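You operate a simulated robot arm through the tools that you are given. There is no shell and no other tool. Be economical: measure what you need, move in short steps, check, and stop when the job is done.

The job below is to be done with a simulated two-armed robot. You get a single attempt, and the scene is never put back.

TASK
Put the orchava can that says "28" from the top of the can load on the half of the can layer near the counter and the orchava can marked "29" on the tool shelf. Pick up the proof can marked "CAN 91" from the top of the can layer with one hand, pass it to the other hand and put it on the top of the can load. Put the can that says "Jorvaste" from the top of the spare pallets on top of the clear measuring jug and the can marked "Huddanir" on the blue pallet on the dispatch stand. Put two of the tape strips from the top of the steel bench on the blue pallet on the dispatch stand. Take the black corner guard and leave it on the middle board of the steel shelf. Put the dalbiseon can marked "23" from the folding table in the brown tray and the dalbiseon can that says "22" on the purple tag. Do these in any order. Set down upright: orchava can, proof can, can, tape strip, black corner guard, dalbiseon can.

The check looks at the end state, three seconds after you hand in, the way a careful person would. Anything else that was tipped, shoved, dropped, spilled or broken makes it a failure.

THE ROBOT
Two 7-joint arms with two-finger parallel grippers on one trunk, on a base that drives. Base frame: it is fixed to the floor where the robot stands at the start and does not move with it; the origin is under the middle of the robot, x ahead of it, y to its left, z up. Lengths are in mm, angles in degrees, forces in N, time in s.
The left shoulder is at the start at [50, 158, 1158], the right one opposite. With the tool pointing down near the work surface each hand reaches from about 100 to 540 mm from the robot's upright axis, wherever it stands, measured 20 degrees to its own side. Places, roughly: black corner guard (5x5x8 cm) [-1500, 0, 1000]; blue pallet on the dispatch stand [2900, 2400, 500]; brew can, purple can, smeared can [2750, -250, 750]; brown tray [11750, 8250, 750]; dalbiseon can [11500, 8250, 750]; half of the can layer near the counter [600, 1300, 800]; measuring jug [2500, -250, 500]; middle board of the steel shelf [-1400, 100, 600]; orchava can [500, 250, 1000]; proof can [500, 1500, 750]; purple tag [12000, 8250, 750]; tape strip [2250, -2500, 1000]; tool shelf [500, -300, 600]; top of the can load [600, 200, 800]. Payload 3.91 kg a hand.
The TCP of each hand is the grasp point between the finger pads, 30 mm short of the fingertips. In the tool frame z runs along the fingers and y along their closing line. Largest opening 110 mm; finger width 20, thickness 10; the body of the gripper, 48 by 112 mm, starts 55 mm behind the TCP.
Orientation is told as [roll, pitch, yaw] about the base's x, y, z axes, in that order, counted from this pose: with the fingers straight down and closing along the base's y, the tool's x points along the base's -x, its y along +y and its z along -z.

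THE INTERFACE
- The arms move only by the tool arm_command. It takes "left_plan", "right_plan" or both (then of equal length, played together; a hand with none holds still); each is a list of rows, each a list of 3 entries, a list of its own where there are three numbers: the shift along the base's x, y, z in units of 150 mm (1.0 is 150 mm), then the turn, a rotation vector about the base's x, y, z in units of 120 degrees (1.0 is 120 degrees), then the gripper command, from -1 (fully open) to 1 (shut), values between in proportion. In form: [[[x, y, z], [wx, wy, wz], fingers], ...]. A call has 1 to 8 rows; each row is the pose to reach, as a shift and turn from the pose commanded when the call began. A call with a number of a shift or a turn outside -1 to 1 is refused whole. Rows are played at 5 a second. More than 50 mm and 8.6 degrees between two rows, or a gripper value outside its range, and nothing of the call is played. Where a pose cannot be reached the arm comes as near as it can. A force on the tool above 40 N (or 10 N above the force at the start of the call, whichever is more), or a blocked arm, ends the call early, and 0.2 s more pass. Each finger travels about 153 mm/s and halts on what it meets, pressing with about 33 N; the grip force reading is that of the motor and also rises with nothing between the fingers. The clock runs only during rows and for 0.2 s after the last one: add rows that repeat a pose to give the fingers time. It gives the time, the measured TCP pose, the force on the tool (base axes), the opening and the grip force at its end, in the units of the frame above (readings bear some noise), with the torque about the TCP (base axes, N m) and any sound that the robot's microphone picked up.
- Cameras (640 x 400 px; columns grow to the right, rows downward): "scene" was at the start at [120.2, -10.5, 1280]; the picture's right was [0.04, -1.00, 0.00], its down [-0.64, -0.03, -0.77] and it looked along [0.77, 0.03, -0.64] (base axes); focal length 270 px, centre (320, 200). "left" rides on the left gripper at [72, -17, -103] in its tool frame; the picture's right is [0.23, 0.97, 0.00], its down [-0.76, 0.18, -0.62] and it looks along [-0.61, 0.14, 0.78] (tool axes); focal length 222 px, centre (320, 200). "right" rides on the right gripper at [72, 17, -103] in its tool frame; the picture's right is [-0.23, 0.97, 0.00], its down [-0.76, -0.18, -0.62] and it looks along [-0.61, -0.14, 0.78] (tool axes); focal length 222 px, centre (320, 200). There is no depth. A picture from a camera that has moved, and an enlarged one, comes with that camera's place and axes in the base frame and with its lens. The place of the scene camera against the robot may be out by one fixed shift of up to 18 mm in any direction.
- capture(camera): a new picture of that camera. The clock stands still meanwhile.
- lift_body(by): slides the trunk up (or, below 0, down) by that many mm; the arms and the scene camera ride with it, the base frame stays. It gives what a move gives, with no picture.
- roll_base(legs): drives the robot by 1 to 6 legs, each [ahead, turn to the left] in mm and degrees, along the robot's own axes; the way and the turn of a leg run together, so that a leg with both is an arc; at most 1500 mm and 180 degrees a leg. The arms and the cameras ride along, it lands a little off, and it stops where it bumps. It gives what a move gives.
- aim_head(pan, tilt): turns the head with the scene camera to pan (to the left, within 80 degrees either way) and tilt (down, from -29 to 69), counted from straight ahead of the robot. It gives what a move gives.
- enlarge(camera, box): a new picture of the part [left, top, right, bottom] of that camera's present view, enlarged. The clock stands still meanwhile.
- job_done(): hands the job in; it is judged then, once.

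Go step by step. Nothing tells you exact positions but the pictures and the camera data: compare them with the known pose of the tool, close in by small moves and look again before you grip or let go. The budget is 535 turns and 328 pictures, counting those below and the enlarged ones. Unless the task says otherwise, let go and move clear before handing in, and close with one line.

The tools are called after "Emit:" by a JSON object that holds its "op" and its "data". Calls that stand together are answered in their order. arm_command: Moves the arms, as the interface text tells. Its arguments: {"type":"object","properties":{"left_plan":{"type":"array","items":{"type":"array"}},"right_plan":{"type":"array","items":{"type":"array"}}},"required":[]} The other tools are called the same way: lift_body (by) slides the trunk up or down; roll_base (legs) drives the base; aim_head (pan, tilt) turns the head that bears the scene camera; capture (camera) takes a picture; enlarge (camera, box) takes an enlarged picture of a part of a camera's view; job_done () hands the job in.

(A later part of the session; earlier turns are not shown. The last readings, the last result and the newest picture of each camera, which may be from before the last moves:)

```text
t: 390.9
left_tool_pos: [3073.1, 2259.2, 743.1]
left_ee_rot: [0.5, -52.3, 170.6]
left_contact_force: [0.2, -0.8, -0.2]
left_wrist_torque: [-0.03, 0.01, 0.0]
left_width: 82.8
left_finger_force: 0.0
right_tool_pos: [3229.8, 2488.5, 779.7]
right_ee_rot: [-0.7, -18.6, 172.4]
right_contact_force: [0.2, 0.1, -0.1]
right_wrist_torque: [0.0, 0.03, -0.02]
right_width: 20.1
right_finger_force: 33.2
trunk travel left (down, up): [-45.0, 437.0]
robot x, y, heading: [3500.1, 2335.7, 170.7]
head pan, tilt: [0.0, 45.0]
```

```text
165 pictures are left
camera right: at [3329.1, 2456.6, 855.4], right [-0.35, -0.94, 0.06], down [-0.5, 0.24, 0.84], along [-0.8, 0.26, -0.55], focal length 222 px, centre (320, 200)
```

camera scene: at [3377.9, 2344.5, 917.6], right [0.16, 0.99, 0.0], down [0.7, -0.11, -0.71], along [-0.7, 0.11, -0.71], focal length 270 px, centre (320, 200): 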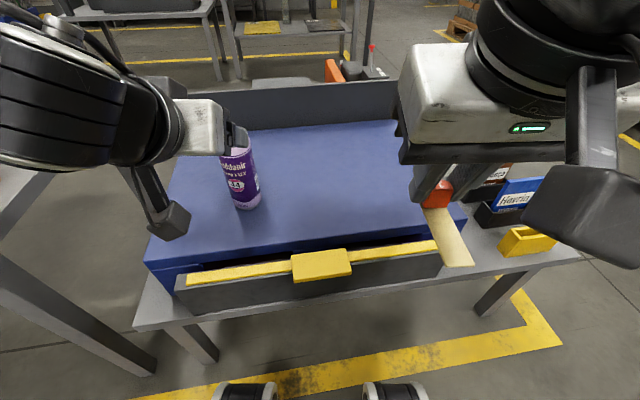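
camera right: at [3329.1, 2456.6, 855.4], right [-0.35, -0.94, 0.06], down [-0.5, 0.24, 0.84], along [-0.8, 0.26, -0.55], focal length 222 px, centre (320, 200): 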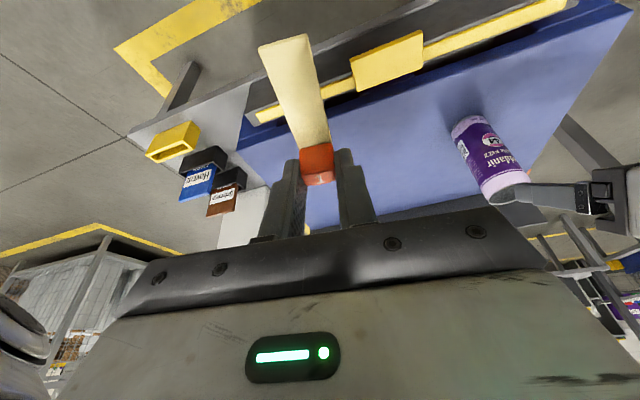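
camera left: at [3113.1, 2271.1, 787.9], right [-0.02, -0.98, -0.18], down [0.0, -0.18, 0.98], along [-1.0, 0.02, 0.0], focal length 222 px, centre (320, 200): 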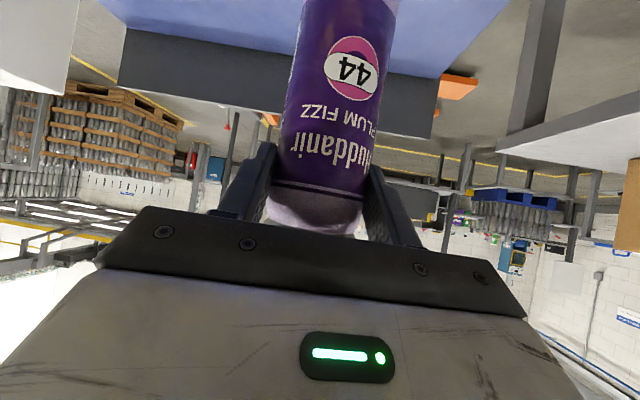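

Huddanir stands on the pallet. Now I place the first strip at about (3000, 2600).

Emit:
{"op": "arm_command", "data": {"right_plan": [[[-0.25, 0.12, -0.1], [0, 0, 0], 1], [[-0.5, 0.25, -0.2], [0, 0, 0], 1], [[-0.75, 0.38, -0.35], [0, 0, 0], 1], [[-1, 0.5, -0.5], [0, 0, 0], 1]]}}

Emit:
{"op": "arm_command", "data": {"right_plan": [[[-0.25, 0.12, -0.1], [0, 0, 0], 1], [[-0.52, 0.25, -0.2], [0, 0, 0], 1], [[-0.52, 0.25, -0.45], [0, 0, 0], 1]]}}

Emit:
{"op": "capture", "data": {"camera": "right"}}

Emit:
{"op": "capture", "data": {"camera": "scene"}}

```text
t: 391.9
left_tool_pos: [3073.0, 2259.2, 741.9]
left_ee_rot: [0.4, -52.4, 170.8]
left_contact_force: [-0.3, -1.1, 0.2]
left_wrist_torque: [0.02, -0.04, 0.02]
left_width: 82.6
left_finger_force: 0.0
right_tool_pos: [3081.4, 2563.2, 704.9]
right_ee_rot: [-0.7, -18.6, 172.4]
right_contact_force: [0.1, -0.4, 0.4]
right_wrist_torque: [0.02, 0.01, -0.02]
right_width: 20.3
right_finger_force: 33.0
trunk travel left (down, up): [-45.0, 437.0]
robot x, y, heading: [3504.1, 2340.4, 170.8]
head pan, tilt: [0.0, 45.0]
```

```text
t: 392.7
left_tool_pos: [3072.1, 2258.6, 741.6]
left_ee_rot: [0.4, -52.4, 170.7]
left_contact_force: [-0.1, 0.8, -0.2]
left_wrist_torque: [0.04, 0.03, 0.0]
left_width: 82.5
left_finger_force: 0.1
right_tool_pos: [3001.7, 2600.3, 637.0]
right_ee_rot: [-0.8, -18.6, 172.5]
right_contact_force: [1.0, 0.0, 0.6]
right_wrist_torque: [0.02, -0.02, 0.01]
right_width: 20.3
right_finger_force: 33.2
trunk travel left (down, up): [-45.0, 437.0]
robot x, y, heading: [3504.4, 2336.2, 170.7]
head pan, tilt: [0.0, 45.0]
```

```text
164 pictures are left
camera right: at [3100.0, 2569.2, 713.1], right [-0.35, -0.94, 0.06], down [-0.5, 0.24, 0.84], along [-0.8, 0.26, -0.55], focal length 222 px, centre (320, 200)
```

right: 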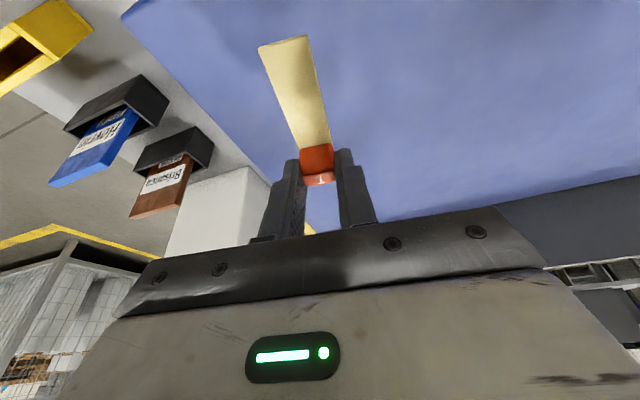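

```text
163 pictures are left
camera scene: at [3378.0, 2344.5, 917.7], right [0.16, 0.99, 0.0], down [0.7, -0.11, -0.71], along [-0.7, 0.11, -0.71], focal length 270 px, centre (320, 200)
```

scene: 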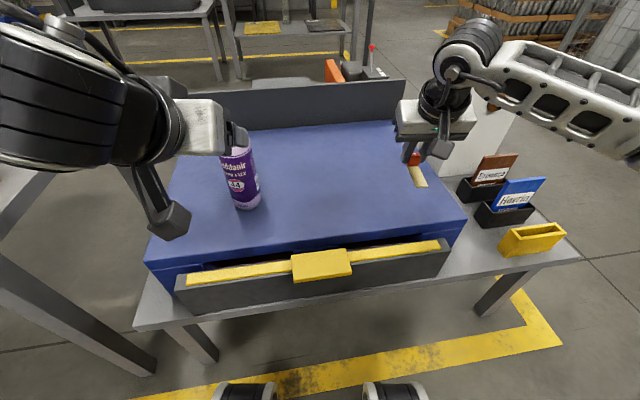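

The strip is well within the pallet. Lowering to touch down.

Emit:
{"op": "arm_command", "data": {"right_plan": [[[0, 0, -0.3], [0, 0, 0], 1], [[0, 0, -0.52], [0, 0, 0], 1], [[0, 0, -0.56], [0, 0, 0], 1], [[0, 0, -0.6], [0, 0, 0], 1], [[0, 0, -0.63], [0, 0, 0], 1], [[0, 0, -0.66], [0, 0, 0], 1], [[0, 0, -0.69], [0, 0, 0], 1]]}}

Emit:
{"op": "capture", "data": {"camera": "right"}}

```text
t: 393.6
left_tool_pos: [3072.4, 2259.1, 743.1]
left_ee_rot: [0.4, -52.5, 170.6]
left_contact_force: [0.5, 0.0, 1.5]
left_wrist_torque: [-0.01, 0.0, 0.02]
left_width: 82.5
left_finger_force: 0.1
right_tool_pos: [2999.1, 2600.0, 563.1]
right_ee_rot: [-0.3, -19.7, 172.3]
right_contact_force: [4.0, -0.2, 14.7]
right_wrist_torque: [-0.04, -0.09, 0.01]
right_width: 20.4
right_finger_force: 32.8
trunk travel left (down, up): [-45.0, 437.0]
robot x, y, heading: [3502.4, 2341.8, 170.7]
head pan, tilt: [0.0, 45.0]
stopped in row 4 (right hand): the force on the tool passed its limit at 46 N (the readings are from after the stop); the commanded pose is now the measured one
```

```text
162 pictures are left
camera right: at [3099.5, 2569.8, 637.2], right [-0.35, -0.94, 0.07], down [-0.48, 0.24, 0.84], along [-0.81, 0.26, -0.53], focal length 222 px, centre (320, 200)
```

right: 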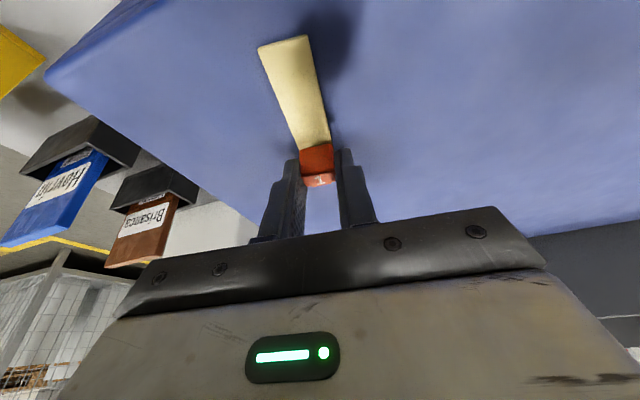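

Emit:
{"op": "enlarge", "data": {"camera": "scene", "box": [360, 60, 560, 260]}}

```text
2.00 times, centred on (460, 160) of scene
camera zoom: at [3379.3, 2344.3, 917.8], right [0.16, 0.99, 0.0], down [0.7, -0.11, -0.71], along [-0.7, 0.11, -0.71], focal length 540 px, centre (40, 280)
```

zoom: 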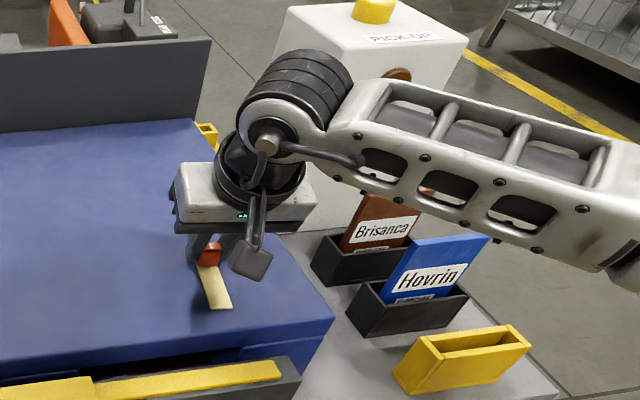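

The strip lies on the pallet (top ≈ 528). I'll open gently and lift away.

Emit:
{"op": "arm_command", "data": {"right_plan": [[[0, 0, 0], [0, 0, 0], 0.5], [[0, 0, 0], [0, 0, 0], 0.2], [[0, 0, 0], [0, 0, 0], 0.2], [[0, 0, 0.15], [0, 0, 0], 0.2], [[0.05, 0, 0.4], [0, 0, 0], 0.2], [[0.1, 0, 0.7], [0, 0, 0], 0.2]]}}

Emit:
{"op": "capture", "data": {"camera": "right"}}

Emit:
{"op": "capture", "data": {"camera": "scene"}}

```text
t: 394.9
left_tool_pos: [3072.0, 2259.3, 742.6]
left_ee_rot: [0.4, -52.4, 170.6]
left_contact_force: [-0.1, 0.1, 0.0]
left_wrist_torque: [0.0, 0.0, -0.02]
left_width: 82.4
left_finger_force: 0.1
right_tool_pos: [3016.5, 2600.3, 665.3]
right_ee_rot: [-0.4, -19.3, 172.3]
right_contact_force: [0.1, 0.7, -0.6]
right_wrist_torque: [-0.02, 0.04, -0.01]
right_width: 43.9
right_finger_force: 0.0
trunk travel left (down, up): [-45.0, 437.0]
robot x, y, heading: [3500.1, 2342.6, 170.9]
head pan, tilt: [0.0, 45.0]
```

```text
160 pictures are left
camera right: at [3115.7, 2570.6, 739.1], right [-0.35, -0.94, 0.07], down [-0.49, 0.24, 0.84], along [-0.8, 0.26, -0.54], focal length 222 px, centre (320, 200)
```

right: 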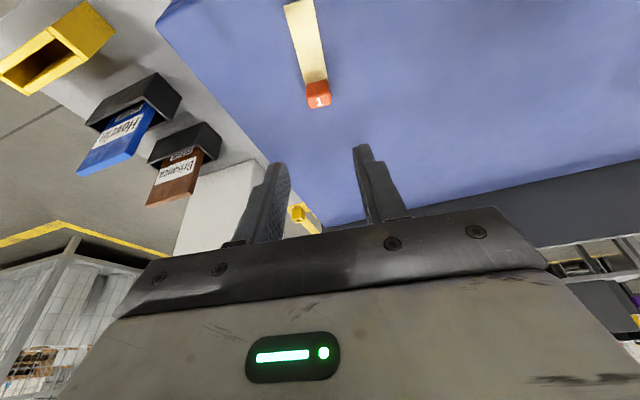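

```text
159 pictures are left
camera scene: at [3378.2, 2344.7, 917.5], right [0.16, 0.99, 0.0], down [0.7, -0.11, -0.71], along [-0.7, 0.11, -0.71], focal length 270 px, centre (320, 200)
```

scene: 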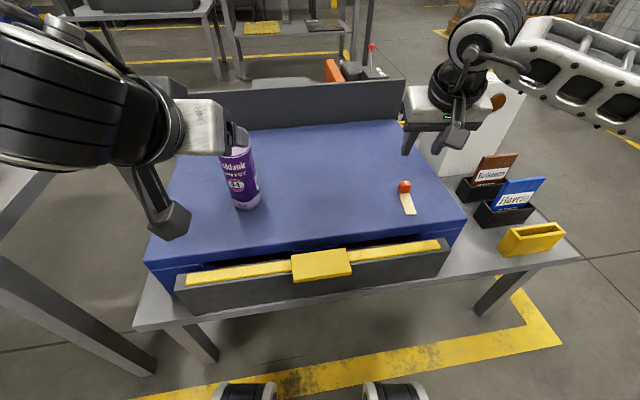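

Strip 1 and Huddanir are placed. I'll back off, raise up, and drive back to the steel bench for the second strip, using the right hand on the far-right strip.

Emit:
{"op": "arm_command", "data": {"left_plan": [[[0.2, 0, 0.2], [0, 0, 0], -1], [[0.4, 0, 0.4], [0, 0, 0], -1], [[0.6, 0, 0.6], [0, 0, 0], -1]], "right_plan": [[[0.2, 0, 0.2], [0, 0, 0], -0.3], [[0.4, -0.1, 0.4], [0, 0, 0], -0.3], [[0.6, -0.2, 0.6], [0, 0, 0], -0.3]]}}

Emit:
{"op": "lift_body", "data": {"by": 355}}

Emit:
{"op": "roll_base", "data": {"legs": [[-290, 0], [0, 99], [1500, 0], [1500, 0], [430, 0]]}}

Emit:
{"op": "roll_base", "data": {"legs": [[0, -90], [1450, 0], [0, 90]]}}

Emit:
{"op": "aim_head", "data": {"pan": 0, "tilt": 30}}

Emit:
{"op": "capture", "data": {"camera": "scene"}}

```text
t: 395.8
left_tool_pos: [3157.7, 2264.8, 839.3]
left_ee_rot: [0.6, -52.3, 170.4]
left_contact_force: [-0.2, 0.6, -0.2]
left_wrist_torque: [-0.03, 0.04, 0.01]
left_width: 110.0
left_finger_force: 0.0
left hand out of reach, approached as far as the arm can: row 2, 3
right_tool_pos: [3105.5, 2571.2, 755.9]
right_ee_rot: [-0.5, -19.3, 172.3]
right_contact_force: [-0.7, 0.2, -0.3]
right_wrist_torque: [0.04, 0.01, 0.01]
right_width: 71.4
right_finger_force: 0.0
trunk travel left (down, up): [-45.0, 437.0]
robot x, y, heading: [3501.0, 2340.8, 170.7]
head pan, tilt: [0.0, 45.0]
```

```text
t: 399.2
left_tool_pos: [3157.7, 2264.5, 1194.1]
left_ee_rot: [0.5, -52.5, 170.5]
left_contact_force: [-0.3, -0.1, 0.1]
left_wrist_torque: [0.02, 0.04, -0.02]
left_width: 110.1
left_finger_force: 0.0
right_tool_pos: [3105.5, 2571.7, 1110.0]
right_ee_rot: [-0.4, -19.3, 172.1]
right_contact_force: [0.2, -1.4, -0.5]
right_wrist_torque: [0.01, 0.02, -0.01]
right_width: 71.3
right_finger_force: 0.1
trunk travel left (down, up): [-400.0, 82.0]
robot x, y, heading: [3504.8, 2342.2, 170.8]
head pan, tilt: [0.0, 45.0]
```

```text
t: 421.6
left_tool_pos: [3850.6, -1448.2, 1194.2]
left_ee_rot: [0.5, -52.2, -91.3]
left_contact_force: [-0.3, 0.2, 0.1]
left_wrist_torque: [-0.01, -0.01, 0.0]
left_width: 109.9
left_finger_force: 0.0
right_tool_pos: [3554.8, -1543.7, 1110.1]
right_ee_rot: [-0.4, -19.3, -89.6]
right_contact_force: [0.3, 0.1, 0.5]
right_wrist_torque: [-0.05, -0.02, 0.0]
right_width: 71.8
right_finger_force: 0.0
trunk travel left (down, up): [-400.0, 82.0]
robot x, y, heading: [3729.5, -1116.3, -91.3]
head pan, tilt: [0.0, 45.0]
```

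```text
t: 436.3
left_tool_pos: [2422.1, -1448.9, 1194.1]
left_ee_rot: [0.5, -52.4, -90.1]
left_contact_force: [0.2, 0.6, -0.4]
left_wrist_torque: [-0.01, 0.01, -0.02]
left_width: 109.9
left_finger_force: 0.1
right_tool_pos: [2129.2, -1550.6, 1110.8]
right_ee_rot: [-0.4, -19.3, -88.4]
right_contact_force: [0.5, -0.2, 0.4]
right_wrist_torque: [0.01, 0.02, 0.02]
right_width: 71.3
right_finger_force: 0.0
trunk travel left (down, up): [-400.0, 82.0]
robot x, y, heading: [2291.8, -1122.5, -89.8]
head pan, tilt: [0.0, 45.0]
```

```text
t: 437.1
left_tool_pos: [2422.6, -1449.5, 1193.9]
left_ee_rot: [0.5, -52.4, -90.2]
left_contact_force: [-0.1, -0.2, 0.5]
left_wrist_torque: [0.0, -0.01, 0.0]
left_width: 109.7
left_finger_force: 0.0
right_tool_pos: [2128.4, -1550.6, 1110.3]
right_ee_rot: [-0.4, -19.4, -88.5]
right_contact_force: [0.5, -0.2, 0.2]
right_wrist_torque: [0.01, 0.0, -0.01]
right_width: 71.5
right_finger_force: 0.1
trunk travel left (down, up): [-400.0, 82.0]
robot x, y, heading: [2294.4, -1124.2, -89.8]
head pan, tilt: [0.0, 30.0]
```

```text
158 pictures are left
camera scene: at [2288.1, -1265.3, 1295.2], right [-1.0, 0.0, 0.0], down [0.0, 0.5, -0.87], along [0.0, -0.87, -0.5], focal length 270 px, centre (320, 200)
```

scene: 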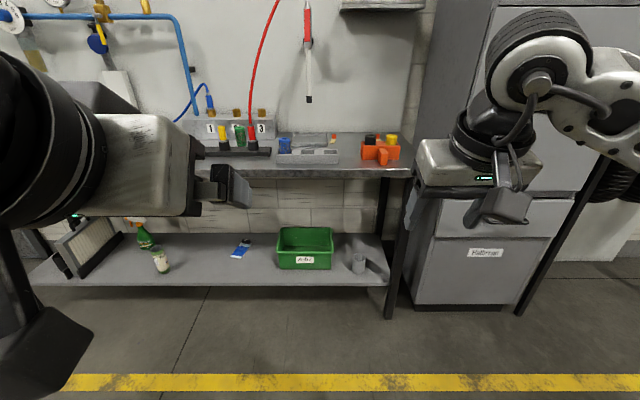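

Emit:
{"op": "roll_base", "data": {"legs": [[755, 0]]}}

Emit:
{"op": "arm_command", "data": {"right_plan": [[[-0.1, 0, 0], [-0.065, 0, 0], -0.3], [[-0.2, 0, 0], [-0.13, 0, 0], -0.3], [[-0.35, -0.05, 0], [-0.19, 0, 0], -0.3], [[-0.5, -0.2, 0], [-0.22, 0, 0], -0.3], [[-0.6, -0.4, -0.05], [-0.22, 0, 0], -0.3]]}}

Emit:
{"op": "capture", "data": {"camera": "right"}}

Emit:
{"op": "capture", "data": {"camera": "scene"}}

```text
t: 441.1
left_tool_pos: [2419.8, -2201.7, 1194.1]
left_ee_rot: [0.4, -52.3, -90.5]
left_contact_force: [-0.3, -0.5, 0.2]
left_wrist_torque: [0.0, 0.0, 0.01]
left_width: 110.2
left_finger_force: 0.0
right_tool_pos: [2124.7, -2299.0, 1110.8]
right_ee_rot: [-0.3, -19.4, -88.8]
right_contact_force: [-0.8, 0.6, -0.5]
right_wrist_torque: [-0.01, 0.01, 0.0]
right_width: 71.5
right_finger_force: 0.1
trunk travel left (down, up): [-400.0, 82.0]
robot x, y, heading: [2289.1, -1871.8, -90.5]
head pan, tilt: [0.0, 30.0]
```

```text
t: 442.3
left_tool_pos: [2419.3, -2202.1, 1193.5]
left_ee_rot: [0.5, -52.3, -90.5]
left_contact_force: [0.4, 0.4, 1.0]
left_wrist_torque: [0.01, 0.01, 0.0]
left_width: 109.8
left_finger_force: 0.0
right_tool_pos: [2034.8, -2361.5, 1103.2]
right_ee_rot: [-1.2, -45.9, -88.3]
right_contact_force: [0.0, 0.3, -0.2]
right_wrist_torque: [-0.02, 0.04, -0.03]
right_width: 71.2
right_finger_force: 0.1
trunk travel left (down, up): [-400.0, 82.0]
robot x, y, heading: [2292.6, -1871.3, -90.4]
head pan, tilt: [0.0, 30.0]
```

```text
157 pictures are left
camera right: at [2050.1, -2236.7, 1123.1], right [0.98, -0.14, 0.15], down [-0.16, -0.09, 0.98], along [-0.13, -0.99, -0.11], focal length 222 px, centre (320, 200)
```

right: 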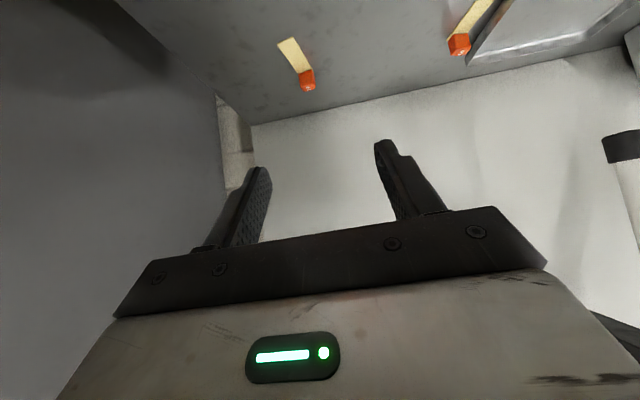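

```text
156 pictures are left
camera scene: at [2285.4, -2016.9, 1295.2], right [-1.0, 0.01, 0.0], down [0.0, 0.5, -0.87], along [-0.01, -0.87, -0.5], focal length 270 px, centre (320, 200)
```

scene: 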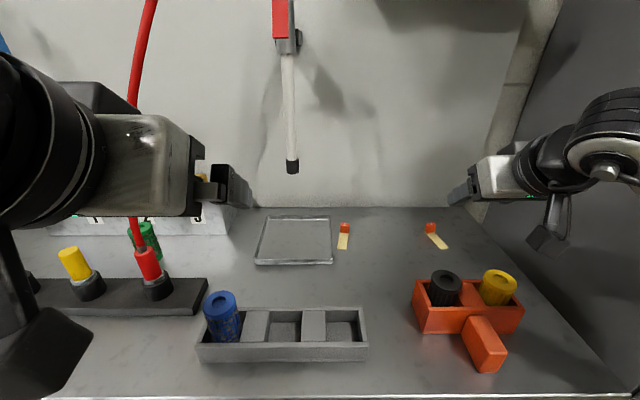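

Strip 3's cube is at about (2015, -2543). Moving above it.

Emit:
{"op": "arm_command", "data": {"right_plan": [[[-0.03, -0.3, -0.05], [0, 0, 0], -0.3], [[-0.06, -0.6, -0.1], [0, 0, 0], -0.3], [[-0.1, -0.9, -0.2], [0, 0, 0], -0.3], [[-0.12, -1.0, -0.5], [0, 0, 0], -0.3]]}}

Emit:
{"op": "capture", "data": {"camera": "right"}}

```text
t: 443.3
left_tool_pos: [2418.4, -2201.4, 1194.2]
left_ee_rot: [0.4, -52.3, -90.4]
left_contact_force: [-0.4, 0.6, 0.8]
left_wrist_torque: [0.04, -0.01, -0.01]
left_width: 110.3
left_finger_force: 0.0
right_tool_pos: [2015.0, -2511.9, 1025.6]
right_ee_rot: [-1.2, -45.7, -88.4]
right_contact_force: [-0.6, -0.5, -0.3]
right_wrist_torque: [-0.02, 0.05, -0.01]
right_width: 71.5
right_finger_force: 0.1
trunk travel left (down, up): [-400.0, 82.0]
robot x, y, heading: [2292.1, -1875.6, -90.2]
head pan, tilt: [0.0, 30.0]
```

```text
155 pictures are left
camera right: at [2030.2, -2387.2, 1046.4], right [0.98, -0.15, 0.15], down [-0.16, -0.09, 0.98], along [-0.13, -0.99, -0.11], focal length 222 px, centre (320, 200)
```

right: 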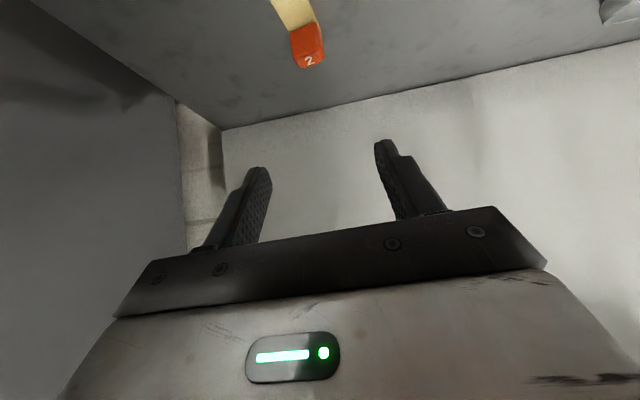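

Emit:
{"op": "arm_command", "data": {"right_plan": [[[0.01, -0.05, -0.25], [0, 0, 0], -0.3], [[0.01, -0.1, -0.45], [0, 0, 0], -0.3], [[0.01, -0.1, -0.57], [0, 0, 0], -0.3]]}}

Emit:
{"op": "capture", "data": {"camera": "right"}}

```text
t: 444.1
left_tool_pos: [2418.5, -2200.9, 1194.3]
left_ee_rot: [0.5, -52.5, -90.5]
left_contact_force: [0.1, -0.4, 0.4]
left_wrist_torque: [-0.03, 0.02, 0.03]
left_width: 110.2
left_finger_force: 0.1
right_tool_pos: [2017.2, -2526.0, 941.0]
right_ee_rot: [-1.1, -45.9, -88.5]
right_contact_force: [-0.1, 0.3, 0.1]
right_wrist_torque: [0.01, 0.02, -0.02]
right_width: 71.7
right_finger_force: 0.0
trunk travel left (down, up): [-400.0, 82.0]
robot x, y, heading: [2292.2, -1872.8, -90.3]
head pan, tilt: [0.0, 30.0]
```

```text
154 pictures are left
camera right: at [2032.5, -2400.1, 962.4], right [0.98, -0.15, 0.15], down [-0.16, -0.09, 0.98], along [-0.13, -0.99, -0.11], focal length 222 px, centre (320, 200)
```

right: 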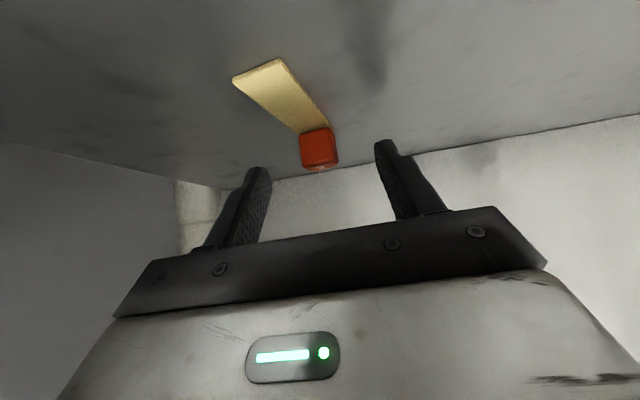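

Emit:
{"op": "arm_command", "data": {"right_plan": [[[0.0, -0.06, -0.055], [0, 0, 0], -0.3], [[0, -0.065, -0.06], [0, 0, 0], 0.3], [[0, -0.065, -0.06], [0, 0, 0], 1], [[0, -0.065, -0.06], [0, 0, 0], 1], [[0, -0.065, -0.06], [0, 0, 0], 1]]}}

Emit:
{"op": "capture", "data": {"camera": "right"}}

```text
t: 445.3
left_tool_pos: [2418.1, -2200.8, 1193.4]
left_ee_rot: [0.5, -52.4, -90.5]
left_contact_force: [0.5, -0.3, 0.2]
left_wrist_torque: [-0.03, -0.02, -0.02]
left_width: 110.0
left_finger_force: 0.0
right_tool_pos: [2017.4, -2535.3, 933.0]
right_ee_rot: [-1.1, -45.7, -88.4]
right_contact_force: [-0.2, -1.1, 0.8]
right_wrist_torque: [0.05, -0.01, 0.01]
right_width: 20.9
right_finger_force: 33.0
trunk travel left (down, up): [-400.0, 82.0]
robot x, y, heading: [2293.2, -1873.9, -90.4]
head pan, tilt: [0.0, 30.0]
```

```text
153 pictures are left
camera right: at [2032.6, -2409.6, 953.9], right [0.98, -0.15, 0.15], down [-0.16, -0.09, 0.98], along [-0.13, -0.99, -0.11], focal length 222 px, centre (320, 200)
```

right: 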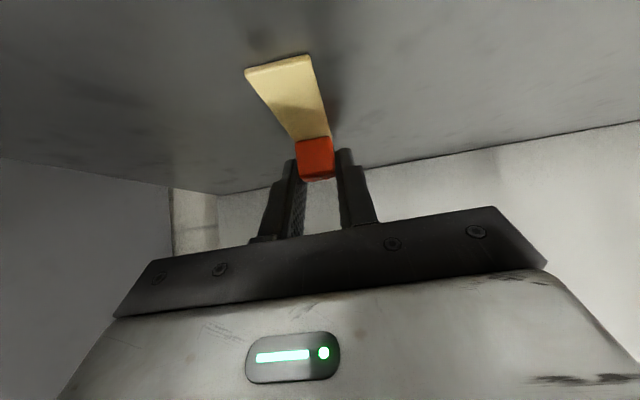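

Gripped at 20.9 mm. Lift straight up, then back out and return to the dispatch stand.

Emit:
{"op": "arm_command", "data": {"right_plan": [[[0, 0, 0.3], [0, 0, 0], 1], [[0, 0, 0.6], [0, 0, 0], 1], [[0.05, 0.1, 0.85], [0, 0, 0], 1], [[0.2, 0.3, 1], [0, 0, 0], 1], [[0.4, 0.5, 1], [0, 0, 0], 1], [[0.6, 0.7, 1], [0, 0, 0], 1]]}}

Emit:
{"op": "roll_base", "data": {"legs": [[-740, 0], [0, 90], [1450, 0], [0, 90]]}}

Emit:
{"op": "roll_base", "data": {"legs": [[1500, 0], [1500, 0], [440, 0], [0, 80]]}}

Emit:
{"op": "aim_head", "data": {"pan": 0, "tilt": 35}}

Emit:
{"op": "capture", "data": {"camera": "scene"}}

Emit:
{"op": "capture", "data": {"camera": "right"}}

```text
t: 446.7
left_tool_pos: [2419.3, -2201.7, 1193.4]
left_ee_rot: [0.5, -52.4, -90.5]
left_contact_force: [-0.1, -0.4, -0.6]
left_wrist_torque: [0.02, 0.0, 0.0]
left_width: 109.9
left_finger_force: 0.1
right_tool_pos: [2107.2, -2429.9, 1083.8]
right_ee_rot: [-1.3, -45.6, -88.5]
right_contact_force: [-0.4, 0.8, 0.0]
right_wrist_torque: [-0.02, 0.01, 0.02]
right_width: 20.4
right_finger_force: 33.1
trunk travel left (down, up): [-400.0, 82.0]
robot x, y, heading: [2292.7, -1874.4, -90.4]
head pan, tilt: [0.0, 30.0]
```

```text
t: 465.2
left_tool_pos: [3604.5, -772.8, 1193.8]
left_ee_rot: [0.5, -52.4, 90.9]
left_contact_force: [-0.2, -0.2, -0.9]
left_wrist_torque: [-0.03, -0.02, -0.02]
left_width: 110.1
left_finger_force: 0.2
right_tool_pos: [3910.6, -538.5, 1084.9]
right_ee_rot: [-1.0, -45.6, 93.0]
right_contact_force: [0.0, 0.0, 0.3]
right_wrist_torque: [0.02, 0.03, 0.02]
right_width: 20.5
right_finger_force: 33.2
trunk travel left (down, up): [-400.0, 82.0]
robot x, y, heading: [3738.5, -1097.5, 91.0]
head pan, tilt: [0.0, 30.0]
```

```text
t: 485.4
left_tool_pos: [3287.9, 2285.9, 1194.0]
left_ee_rot: [0.6, -52.4, 170.7]
left_contact_force: [-0.2, -0.6, 0.4]
left_wrist_torque: [0.0, 0.01, -0.02]
left_width: 110.1
left_finger_force: 0.1
right_tool_pos: [3111.3, 2627.0, 1083.4]
right_ee_rot: [-1.1, -45.8, 172.7]
right_contact_force: [-0.6, 0.9, 1.7]
right_wrist_torque: [0.05, -0.01, 0.04]
right_width: 20.7
right_finger_force: 33.0
trunk travel left (down, up): [-400.0, 82.0]
robot x, y, heading: [3632.6, 2359.8, 171.0]
head pan, tilt: [0.0, 30.0]
```

```text
t: 486.1
left_tool_pos: [3287.9, 2284.5, 1193.7]
left_ee_rot: [0.5, -52.5, 170.7]
left_contact_force: [0.4, 0.5, 0.0]
left_wrist_torque: [0.03, 0.04, 0.04]
left_width: 110.2
left_finger_force: 0.0
right_tool_pos: [3110.6, 2626.5, 1083.4]
right_ee_rot: [-1.1, -45.7, 172.8]
right_contact_force: [-0.3, 0.0, 0.2]
right_wrist_torque: [-0.02, -0.02, -0.01]
right_width: 20.6
right_finger_force: 32.7
trunk travel left (down, up): [-400.0, 82.0]
robot x, y, heading: [3629.0, 2361.4, 171.0]
head pan, tilt: [0.0, 35.0]
```

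```text
152 pictures are left
camera scene: at [3502.2, 2365.9, 1287.5], right [0.16, 0.99, 0.0], down [0.57, -0.09, -0.82], along [-0.81, 0.13, -0.57], focal length 270 px, centre (320, 200)
```

scene: 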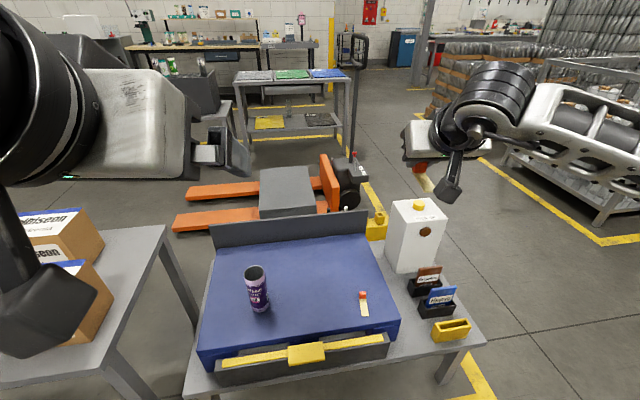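

```text
151 pictures are left
camera right: at [3231.8, 2592.7, 1104.3], right [-0.29, -0.94, 0.15], down [-0.06, 0.17, 0.98], along [-0.95, 0.28, -0.11], focal length 222 px, centre (320, 200)
```

right: 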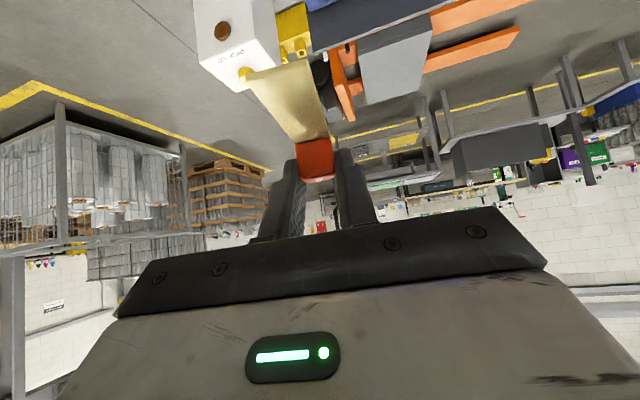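

Strip 2 is held well, and the can and strip 1 are fine on the pallet. I'll line up so strip 2 lands near (2945, 2490), clear of both.

Emit:
{"op": "roll_base", "data": {"legs": [[0, 30], [140, 0], [0, -21]]}}

Emit:
{"op": "lift_body", "data": {"by": -330}}

Emit:
{"op": "capture", "data": {"camera": "scene"}}

Emit:
{"op": "capture", "data": {"camera": "right"}}

```text
t: 490.0
left_tool_pos: [3172.8, 2187.2, 1194.0]
left_ee_rot: [0.4, -52.4, 179.1]
left_contact_force: [-0.1, 0.1, 0.2]
left_wrist_torque: [0.01, 0.0, 0.01]
left_width: 110.1
left_finger_force: 0.2
right_tool_pos: [2947.5, 2500.1, 1083.9]
right_ee_rot: [-1.1, -45.7, -178.9]
right_contact_force: [0.4, 0.2, -0.2]
right_wrist_torque: [0.01, -0.02, 0.0]
right_width: 20.4
right_finger_force: 32.7
trunk travel left (down, up): [-400.0, 82.0]
robot x, y, heading: [3501.0, 2310.7, 179.3]
head pan, tilt: [0.0, 35.0]
```

```text
t: 493.2
left_tool_pos: [3172.2, 2185.7, 863.9]
left_ee_rot: [0.5, -52.4, 179.1]
left_contact_force: [-0.7, -0.5, 1.3]
left_wrist_torque: [0.04, -0.01, 0.0]
left_width: 109.9
left_finger_force: 0.1
right_tool_pos: [2947.1, 2499.0, 754.0]
right_ee_rot: [-1.1, -45.7, -178.9]
right_contact_force: [0.3, 0.5, -0.1]
right_wrist_torque: [0.02, 0.01, 0.02]
right_width: 20.6
right_finger_force: 32.9
trunk travel left (down, up): [-70.0, 412.0]
robot x, y, heading: [3505.9, 2312.0, 179.2]
head pan, tilt: [0.0, 35.0]
```

```text
150 pictures are left
camera scene: at [3370.0, 2299.0, 957.5], right [0.01, 1.0, 0.0], down [0.57, -0.01, -0.82], along [-0.82, 0.01, -0.57], focal length 270 px, centre (320, 200)
```

scene: 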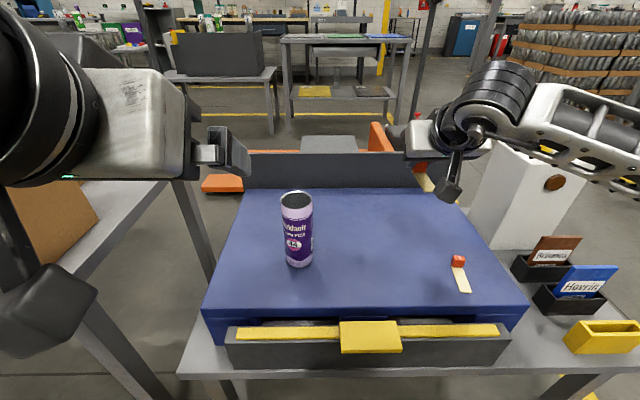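

```text
149 pictures are left
camera right: at [3071.7, 2483.6, 774.4], right [-0.15, -0.98, 0.15], down [-0.09, 0.16, 0.98], along [-0.98, 0.14, -0.11], focal length 222 px, centre (320, 200)
```

right: 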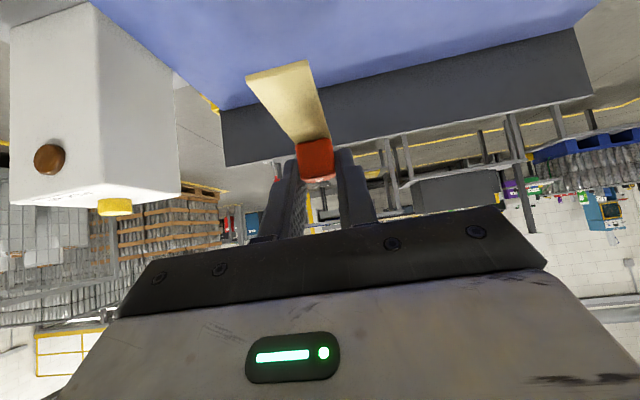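

Emit:
{"op": "arm_command", "data": {"right_plan": [[[0.05, -0.1, -0.25], [0, 0, 0], 1], [[0.05, -0.13, -0.55], [0, 0, 0], 1], [[0.05, -0.13, -0.85], [0, 0, 0], 1], [[0.05, -0.13, -1.0], [0, 0, 0], 1]]}}

Emit:
{"op": "capture", "data": {"camera": "scene"}}

```text
t: 494.2
left_tool_pos: [3172.9, 2186.2, 864.1]
left_ee_rot: [0.5, -52.4, 179.1]
left_contact_force: [0.0, 0.8, 1.4]
left_wrist_torque: [-0.01, 0.0, 0.01]
left_width: 109.8
left_finger_force: 0.0
right_tool_pos: [2956.5, 2480.5, 603.6]
right_ee_rot: [-1.1, -45.7, -178.9]
right_contact_force: [-0.2, 0.3, -0.2]
right_wrist_torque: [0.01, 0.03, -0.01]
right_width: 20.5
right_finger_force: 33.2
trunk travel left (down, up): [-70.0, 412.0]
robot x, y, heading: [3503.6, 2312.6, 179.1]
head pan, tilt: [0.0, 35.0]
```

```text
148 pictures are left
camera scene: at [3370.0, 2299.0, 957.5], right [0.01, 1.0, 0.0], down [0.57, -0.01, -0.82], along [-0.82, 0.01, -0.57], focal length 270 px, centre (320, 200)
```

scene: 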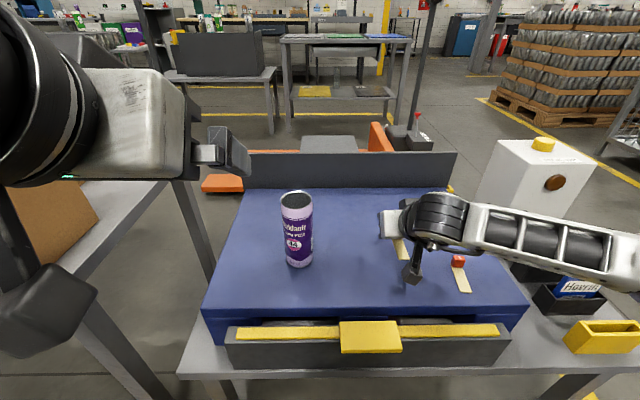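

Emit:
{"op": "arm_command", "data": {"right_plan": [[[0, 0, -0.15], [0, 0, 0], 1], [[0, 0, -0.2], [0, 0, 0], 1], [[0, 0, -0.225], [0, 0, 0], 1], [[0, 0, -0.25], [0, 0, 0], 1], [[0, 0, -0.275], [0, 0, 0], 1], [[0, 0, -0.3], [0, 0, 0], 1], [[0, 0, -0.325], [0, 0, 0], 1], [[0, 0, -0.35], [0, 0, 0], 1]]}}

Emit:
{"op": "enlarge", "data": {"camera": "scene", "box": [340, 170, 520, 310]}}

```text
t: 496.1
left_tool_pos: [3174.6, 2185.6, 865.4]
left_ee_rot: [0.4, -52.6, 179.0]
left_contact_force: [0.3, 0.1, 0.4]
left_wrist_torque: [0.0, -0.01, 0.01]
left_width: 110.0
left_finger_force: 0.1
right_tool_pos: [2951.3, 2479.7, 558.3]
right_ee_rot: [-0.9, -46.6, -179.0]
right_contact_force: [3.6, 0.7, 29.8]
right_wrist_torque: [-0.09, 0.15, 0.0]
right_width: 20.7
right_finger_force: 33.0
trunk travel left (down, up): [-70.0, 412.0]
robot x, y, heading: [3502.7, 2309.2, 179.3]
head pan, tilt: [0.0, 35.0]
```

```text
2.86 times, centred on (430, 240) of scene
camera zoom: at [3371.9, 2298.5, 958.1], right [0.01, 1.0, 0.0], down [0.57, -0.01, -0.82], along [-0.82, 0.01, -0.57], focal length 772 px, centre (6, 86)
```

zoom: 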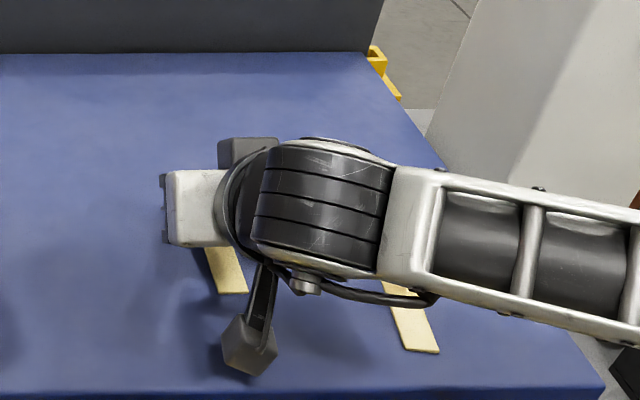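

Touchdown at 30 N. Ease, open, lift.

Emit:
{"op": "arm_command", "data": {"right_plan": [[[0, 0, 0.02], [0, 0, 0], 1], [[0, 0, 0.02], [0, 0, 0], 0.5], [[0, 0, 0.02], [0, 0, 0], 0.2], [[0, 0, 0.02], [0, 0, 0], 0.2], [[0, 0, 0.2], [0, 0, 0], 0.2], [[0, 0, 0.5], [0, 0, 0], 0.2], [[0.1, 0, 0.8], [0, 0, 0], 0.2]]}}

Emit:
{"op": "lift_body", "data": {"by": 150}}

Emit:
{"op": "capture", "data": {"camera": "scene"}}

```text
t: 497.6
left_tool_pos: [3172.8, 2185.9, 863.8]
left_ee_rot: [0.4, -52.4, 179.1]
left_contact_force: [-0.7, -0.7, 0.4]
left_wrist_torque: [0.02, 0.0, 0.03]
left_width: 110.1
left_finger_force: 0.0
right_tool_pos: [2969.6, 2481.3, 668.7]
right_ee_rot: [-1.2, -45.6, -178.7]
right_contact_force: [0.2, -0.5, -0.6]
right_wrist_torque: [0.02, 0.0, -0.05]
right_width: 44.0
right_finger_force: 0.0
trunk travel left (down, up): [-70.0, 412.0]
robot x, y, heading: [3504.8, 2313.8, 179.1]
head pan, tilt: [0.0, 35.0]
```

```text
t: 499.4
left_tool_pos: [3172.2, 2186.3, 1014.6]
left_ee_rot: [0.5, -52.5, 179.1]
left_contact_force: [0.7, 0.4, 0.6]
left_wrist_torque: [0.03, 0.01, 0.0]
left_width: 110.1
left_finger_force: 0.0
right_tool_pos: [2968.4, 2479.7, 818.6]
right_ee_rot: [-1.1, -45.7, -178.9]
right_contact_force: [-0.2, -0.2, -0.3]
right_wrist_torque: [-0.01, 0.02, 0.01]
right_width: 43.9
right_finger_force: 0.1
trunk travel left (down, up): [-220.0, 262.0]
robot x, y, heading: [3500.7, 2310.4, 179.3]
head pan, tilt: [0.0, 35.0]
```

```text
146 pictures are left
camera scene: at [3370.0, 2299.0, 1107.4], right [0.01, 1.0, 0.0], down [0.57, -0.01, -0.82], along [-0.82, 0.01, -0.57], focal length 270 px, centre (320, 200)
```

scene: 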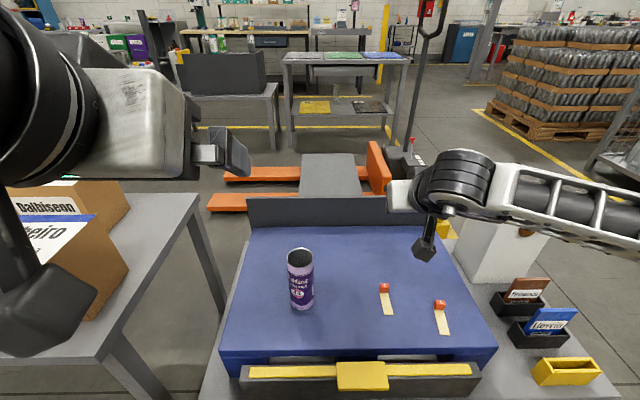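

Both strips and the can are on the pallet. Now I'll back off, straighten both hands, and look toward the far folding table (11500, 8250).

Emit:
{"op": "roll_base", "data": {"legs": [[-450, 0]]}}

Emit:
{"op": "lift_body", "data": {"by": 180}}

Emit:
{"op": "arm_command", "data": {"left_plan": [[[0, 0, 0], [0, -0.0546, 0], -1], [[0, -0.05, 0], [0, -0.109, 0], -1], [[0, -0.1, 0], [0, -0.164, 0], -1], [[0, -0.15, 0], [0, -0.218, 0], -1], [[0, -0.2, 0], [0, -0.273, 0], -1], [[0, -0.25, 0], [0, -0.328, 0], -1], [[0, -0.3, 0], [0, -0.382, 0], -1], [[0, -0.4, 0], [0, -0.437, 0], -1]], "right_plan": [[[0.05, 0, 0], [0, -0.0476, 0], -1], [[0.1, 0, 0], [0, -0.095, 0], -1], [[0.15, 0, 0], [0, -0.143, 0], -1], [[0.2, 0, 0], [0, -0.19, 0], -1], [[0.3, 0, 0.05], [0, -0.238, 0], -1], [[0.4, 0, 0.1], [0, -0.286, 0], -1], [[0.5, 0, 0.15], [0, -0.333, 0], -1], [[0.6, 0, 0.2], [0, -0.381, 0], -1]]}}

Emit:
{"op": "roll_base", "data": {"legs": [[0, -130]]}}

Emit:
{"op": "aim_head", "data": {"pan": 0, "tilt": 8}}

Emit:
{"op": "capture", "data": {"camera": "scene"}}

```text
t: 502.1
left_tool_pos: [3624.7, 2178.9, 1014.0]
left_ee_rot: [0.5, -52.4, 179.4]
left_contact_force: [0.4, 0.2, -0.3]
left_wrist_torque: [-0.02, 0.01, -0.02]
left_width: 110.2
left_finger_force: 0.0
right_tool_pos: [3419.9, 2473.3, 820.8]
right_ee_rot: [-1.1, -45.8, -178.7]
right_contact_force: [0.4, 0.4, 0.0]
right_wrist_torque: [0.01, -0.04, 0.01]
right_width: 44.0
right_finger_force: 0.1
trunk travel left (down, up): [-220.0, 262.0]
robot x, y, heading: [3958.3, 2303.5, 179.5]
head pan, tilt: [0.0, 35.0]
```

```text
t: 504.1
left_tool_pos: [3625.9, 2181.0, 1193.9]
left_ee_rot: [0.4, -52.3, 179.2]
left_contact_force: [-0.8, 0.1, 0.5]
left_wrist_torque: [0.03, -0.03, 0.01]
left_width: 110.1
left_finger_force: 0.0
right_tool_pos: [3420.2, 2473.3, 998.9]
right_ee_rot: [-1.1, -45.8, -178.7]
right_contact_force: [0.1, -0.5, -0.7]
right_wrist_torque: [-0.02, 0.01, -0.01]
right_width: 44.1
right_finger_force: 0.0
trunk travel left (down, up): [-400.0, 82.0]
robot x, y, heading: [3957.1, 2304.6, 179.2]
head pan, tilt: [0.0, 35.0]
```

```text
t: 505.9
left_tool_pos: [3624.7, 2118.1, 1195.1]
left_ee_rot: [-0.1, 0.2, 179.5]
left_contact_force: [0.0, -0.2, -0.4]
left_wrist_torque: [-0.02, 0.03, -0.02]
left_width: 110.0
left_finger_force: 0.1
right_tool_pos: [3509.7, 2472.7, 1029.2]
right_ee_rot: [-0.2, 0.0, -178.9]
right_contact_force: [1.1, -0.9, -0.1]
right_wrist_torque: [-0.01, 0.0, -0.02]
right_width: 109.8
right_finger_force: 0.0
trunk travel left (down, up): [-400.0, 82.0]
robot x, y, heading: [3951.2, 2307.2, 179.4]
head pan, tilt: [0.0, 35.0]
```

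```text
t: 511.6
left_tool_pos: [4010.4, 2681.2, 1195.0]
left_ee_rot: [-0.2, 0.1, 51.8]
left_contact_force: [0.2, -0.1, -1.0]
left_wrist_torque: [0.02, -0.01, 0.02]
left_width: 109.8
left_finger_force: 0.1
right_tool_pos: [4358.6, 2556.0, 1029.5]
right_ee_rot: [-0.1, 0.0, 53.1]
right_contact_force: [0.1, 0.7, -0.2]
right_wrist_torque: [0.02, 0.0, 0.01]
right_width: 110.3
right_finger_force: 0.0
trunk travel left (down, up): [-400.0, 82.0]
robot x, y, heading: [3955.6, 2306.1, 51.8]
head pan, tilt: [0.0, 35.0]
```

```text
t: 512.5
left_tool_pos: [4010.8, 2680.7, 1195.3]
left_ee_rot: [-0.1, 0.1, 51.8]
left_contact_force: [-0.3, -0.2, 0.3]
left_wrist_torque: [0.01, 0.02, -0.01]
left_width: 110.2
left_finger_force: 0.1
right_tool_pos: [4359.7, 2555.7, 1029.8]
right_ee_rot: [-0.2, 0.0, 53.1]
right_contact_force: [0.2, -0.9, 0.2]
right_wrist_torque: [0.01, 0.03, 0.02]
right_width: 110.0
right_finger_force: 0.1
trunk travel left (down, up): [-400.0, 82.0]
robot x, y, heading: [3954.7, 2307.7, 51.7]
head pan, tilt: [0.0, 8.0]
```

```text
145 pictures are left
camera scene: at [4032.5, 2395.8, 1330.8], right [0.78, -0.62, 0.0], down [-0.09, -0.11, -0.99], along [0.61, 0.78, -0.14], focal length 270 px, centre (320, 200)
```

scene: 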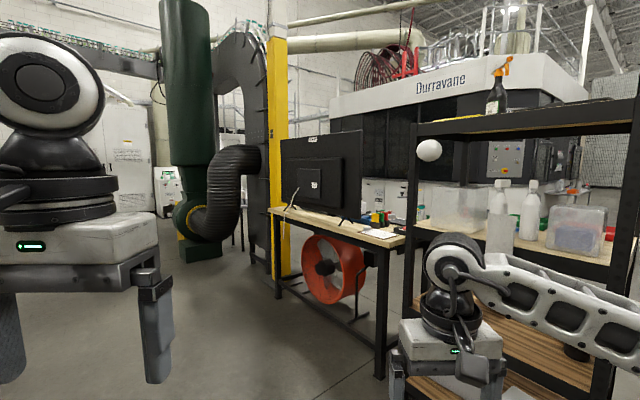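

The direct way is blocked by shelving and a machine. I'll look in other directions for a route.

Emit:
{"op": "aim_head", "data": {"pan": 60, "tilt": 8}}

Emit:
{"op": "capture", "data": {"camera": "scene"}}

Emit:
{"op": "aim_head", "data": {"pan": -65, "tilt": 8}}

Emit:
{"op": "capture", "data": {"camera": "scene"}}

```text
t: 513.8
left_tool_pos: [4010.7, 2680.6, 1195.7]
left_ee_rot: [-0.1, 0.1, 51.9]
left_contact_force: [0.4, -0.3, -0.2]
left_wrist_torque: [-0.03, -0.02, 0.0]
left_width: 110.1
left_finger_force: 0.0
right_tool_pos: [4360.4, 2555.6, 1029.5]
right_ee_rot: [-0.2, 0.0, 53.1]
right_contact_force: [0.2, -0.3, 0.3]
right_wrist_torque: [0.0, -0.01, 0.02]
right_width: 110.0
right_finger_force: 0.1
trunk travel left (down, up): [-400.0, 82.0]
robot x, y, heading: [3953.9, 2305.8, 51.6]
head pan, tilt: [60.0, 8.0]
```

```text
144 pictures are left
camera scene: at [3941.0, 2409.3, 1330.8], right [0.93, 0.37, 0.0], down [0.05, -0.13, -0.99], along [-0.36, 0.92, -0.14], focal length 270 px, centre (320, 200)
```

scene: 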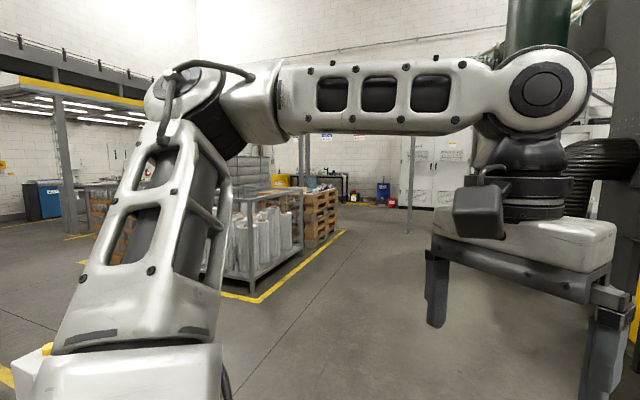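

```text
t: 515.9
left_tool_pos: [4009.4, 2680.8, 1194.9]
left_ee_rot: [-0.1, 0.1, 51.8]
left_contact_force: [-0.6, 0.0, 0.0]
left_wrist_torque: [-0.03, -0.01, 0.04]
left_width: 110.1
left_finger_force: 0.0
right_tool_pos: [4359.1, 2554.5, 1029.0]
right_ee_rot: [-0.2, 0.1, 53.1]
right_contact_force: [0.0, 0.0, -0.2]
right_wrist_torque: [0.0, -0.01, -0.01]
right_width: 110.1
right_finger_force: 0.0
trunk travel left (down, up): [-400.0, 82.0]
robot x, y, heading: [3952.6, 2301.1, 51.8]
head pan, tilt: [-65.0, 8.0]
```

```text
143 pictures are left
camera scene: at [4065.1, 2301.8, 1330.8], right [-0.23, -0.97, 0.0], down [-0.14, 0.03, -0.99], along [0.96, -0.23, -0.14], focal length 270 px, centre (320, 200)
```

scene: 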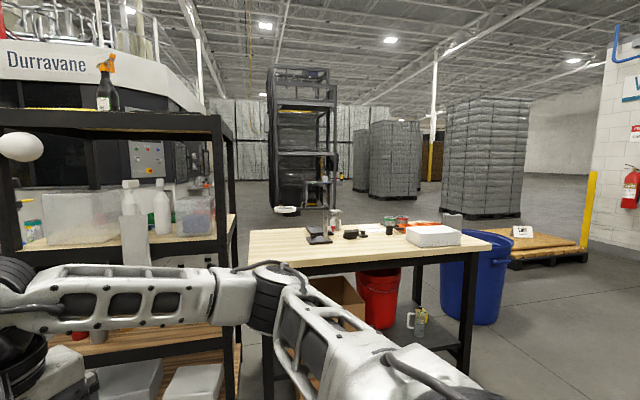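

There's a route east, passing south of the table and blue bin along y≈-500. I'll take it in stages.

Emit:
{"op": "roll_base", "data": {"legs": [[0, -142], [1450, 0], [1350, 0], [0, 90]]}}

Emit:
{"op": "aim_head", "data": {"pan": 0, "tilt": 8}}

Emit:
{"op": "capture", "data": {"camera": "scene"}}

```text
t: 539.2
left_tool_pos: [4354.5, -301.1, 1195.2]
left_ee_rot: [-0.2, 0.1, 3.7]
left_contact_force: [-0.2, 0.2, -0.1]
left_wrist_torque: [0.0, 0.01, 0.05]
left_width: 109.8
left_finger_force: 0.3
right_tool_pos: [4494.8, -644.8, 1028.7]
right_ee_rot: [-0.2, 0.0, 5.0]
right_contact_force: [-0.2, 1.7, 0.4]
right_wrist_torque: [0.01, 0.01, 0.02]
right_width: 110.0
right_finger_force: 0.2
trunk travel left (down, up): [-400.0, 82.0]
robot x, y, heading: [4041.4, -510.5, 3.5]
head pan, tilt: [-65.0, 8.0]
```

```text
t: 540.6
left_tool_pos: [4353.2, -302.5, 1195.7]
left_ee_rot: [-0.1, 0.1, 3.7]
left_contact_force: [-0.4, 0.3, -0.3]
left_wrist_torque: [0.0, -0.02, -0.03]
left_width: 110.2
left_finger_force: 0.0
right_tool_pos: [4493.9, -644.0, 1029.4]
right_ee_rot: [-0.3, -0.1, 5.0]
right_contact_force: [0.6, -0.7, -0.2]
right_wrist_torque: [0.0, -0.04, 0.0]
right_width: 109.7
right_finger_force: 0.1
trunk travel left (down, up): [-400.0, 82.0]
robot x, y, heading: [4040.4, -510.8, 3.5]
head pan, tilt: [0.0, 8.0]
```

```text
142 pictures are left
camera scene: at [4166.2, -516.8, 1330.8], right [0.06, -1.0, 0.0], down [-0.14, -0.01, -0.99], along [0.99, 0.06, -0.14], focal length 270 px, centre (320, 200)
```

scene: 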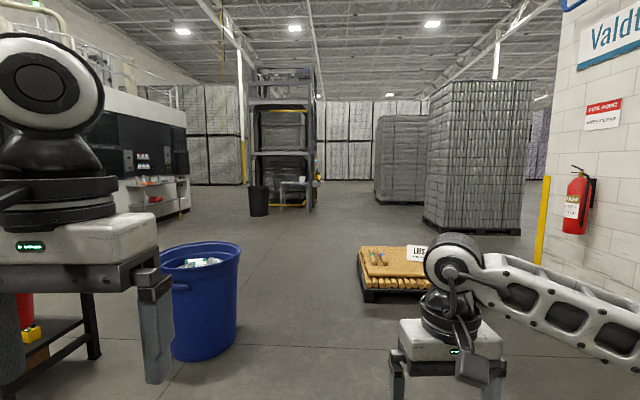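

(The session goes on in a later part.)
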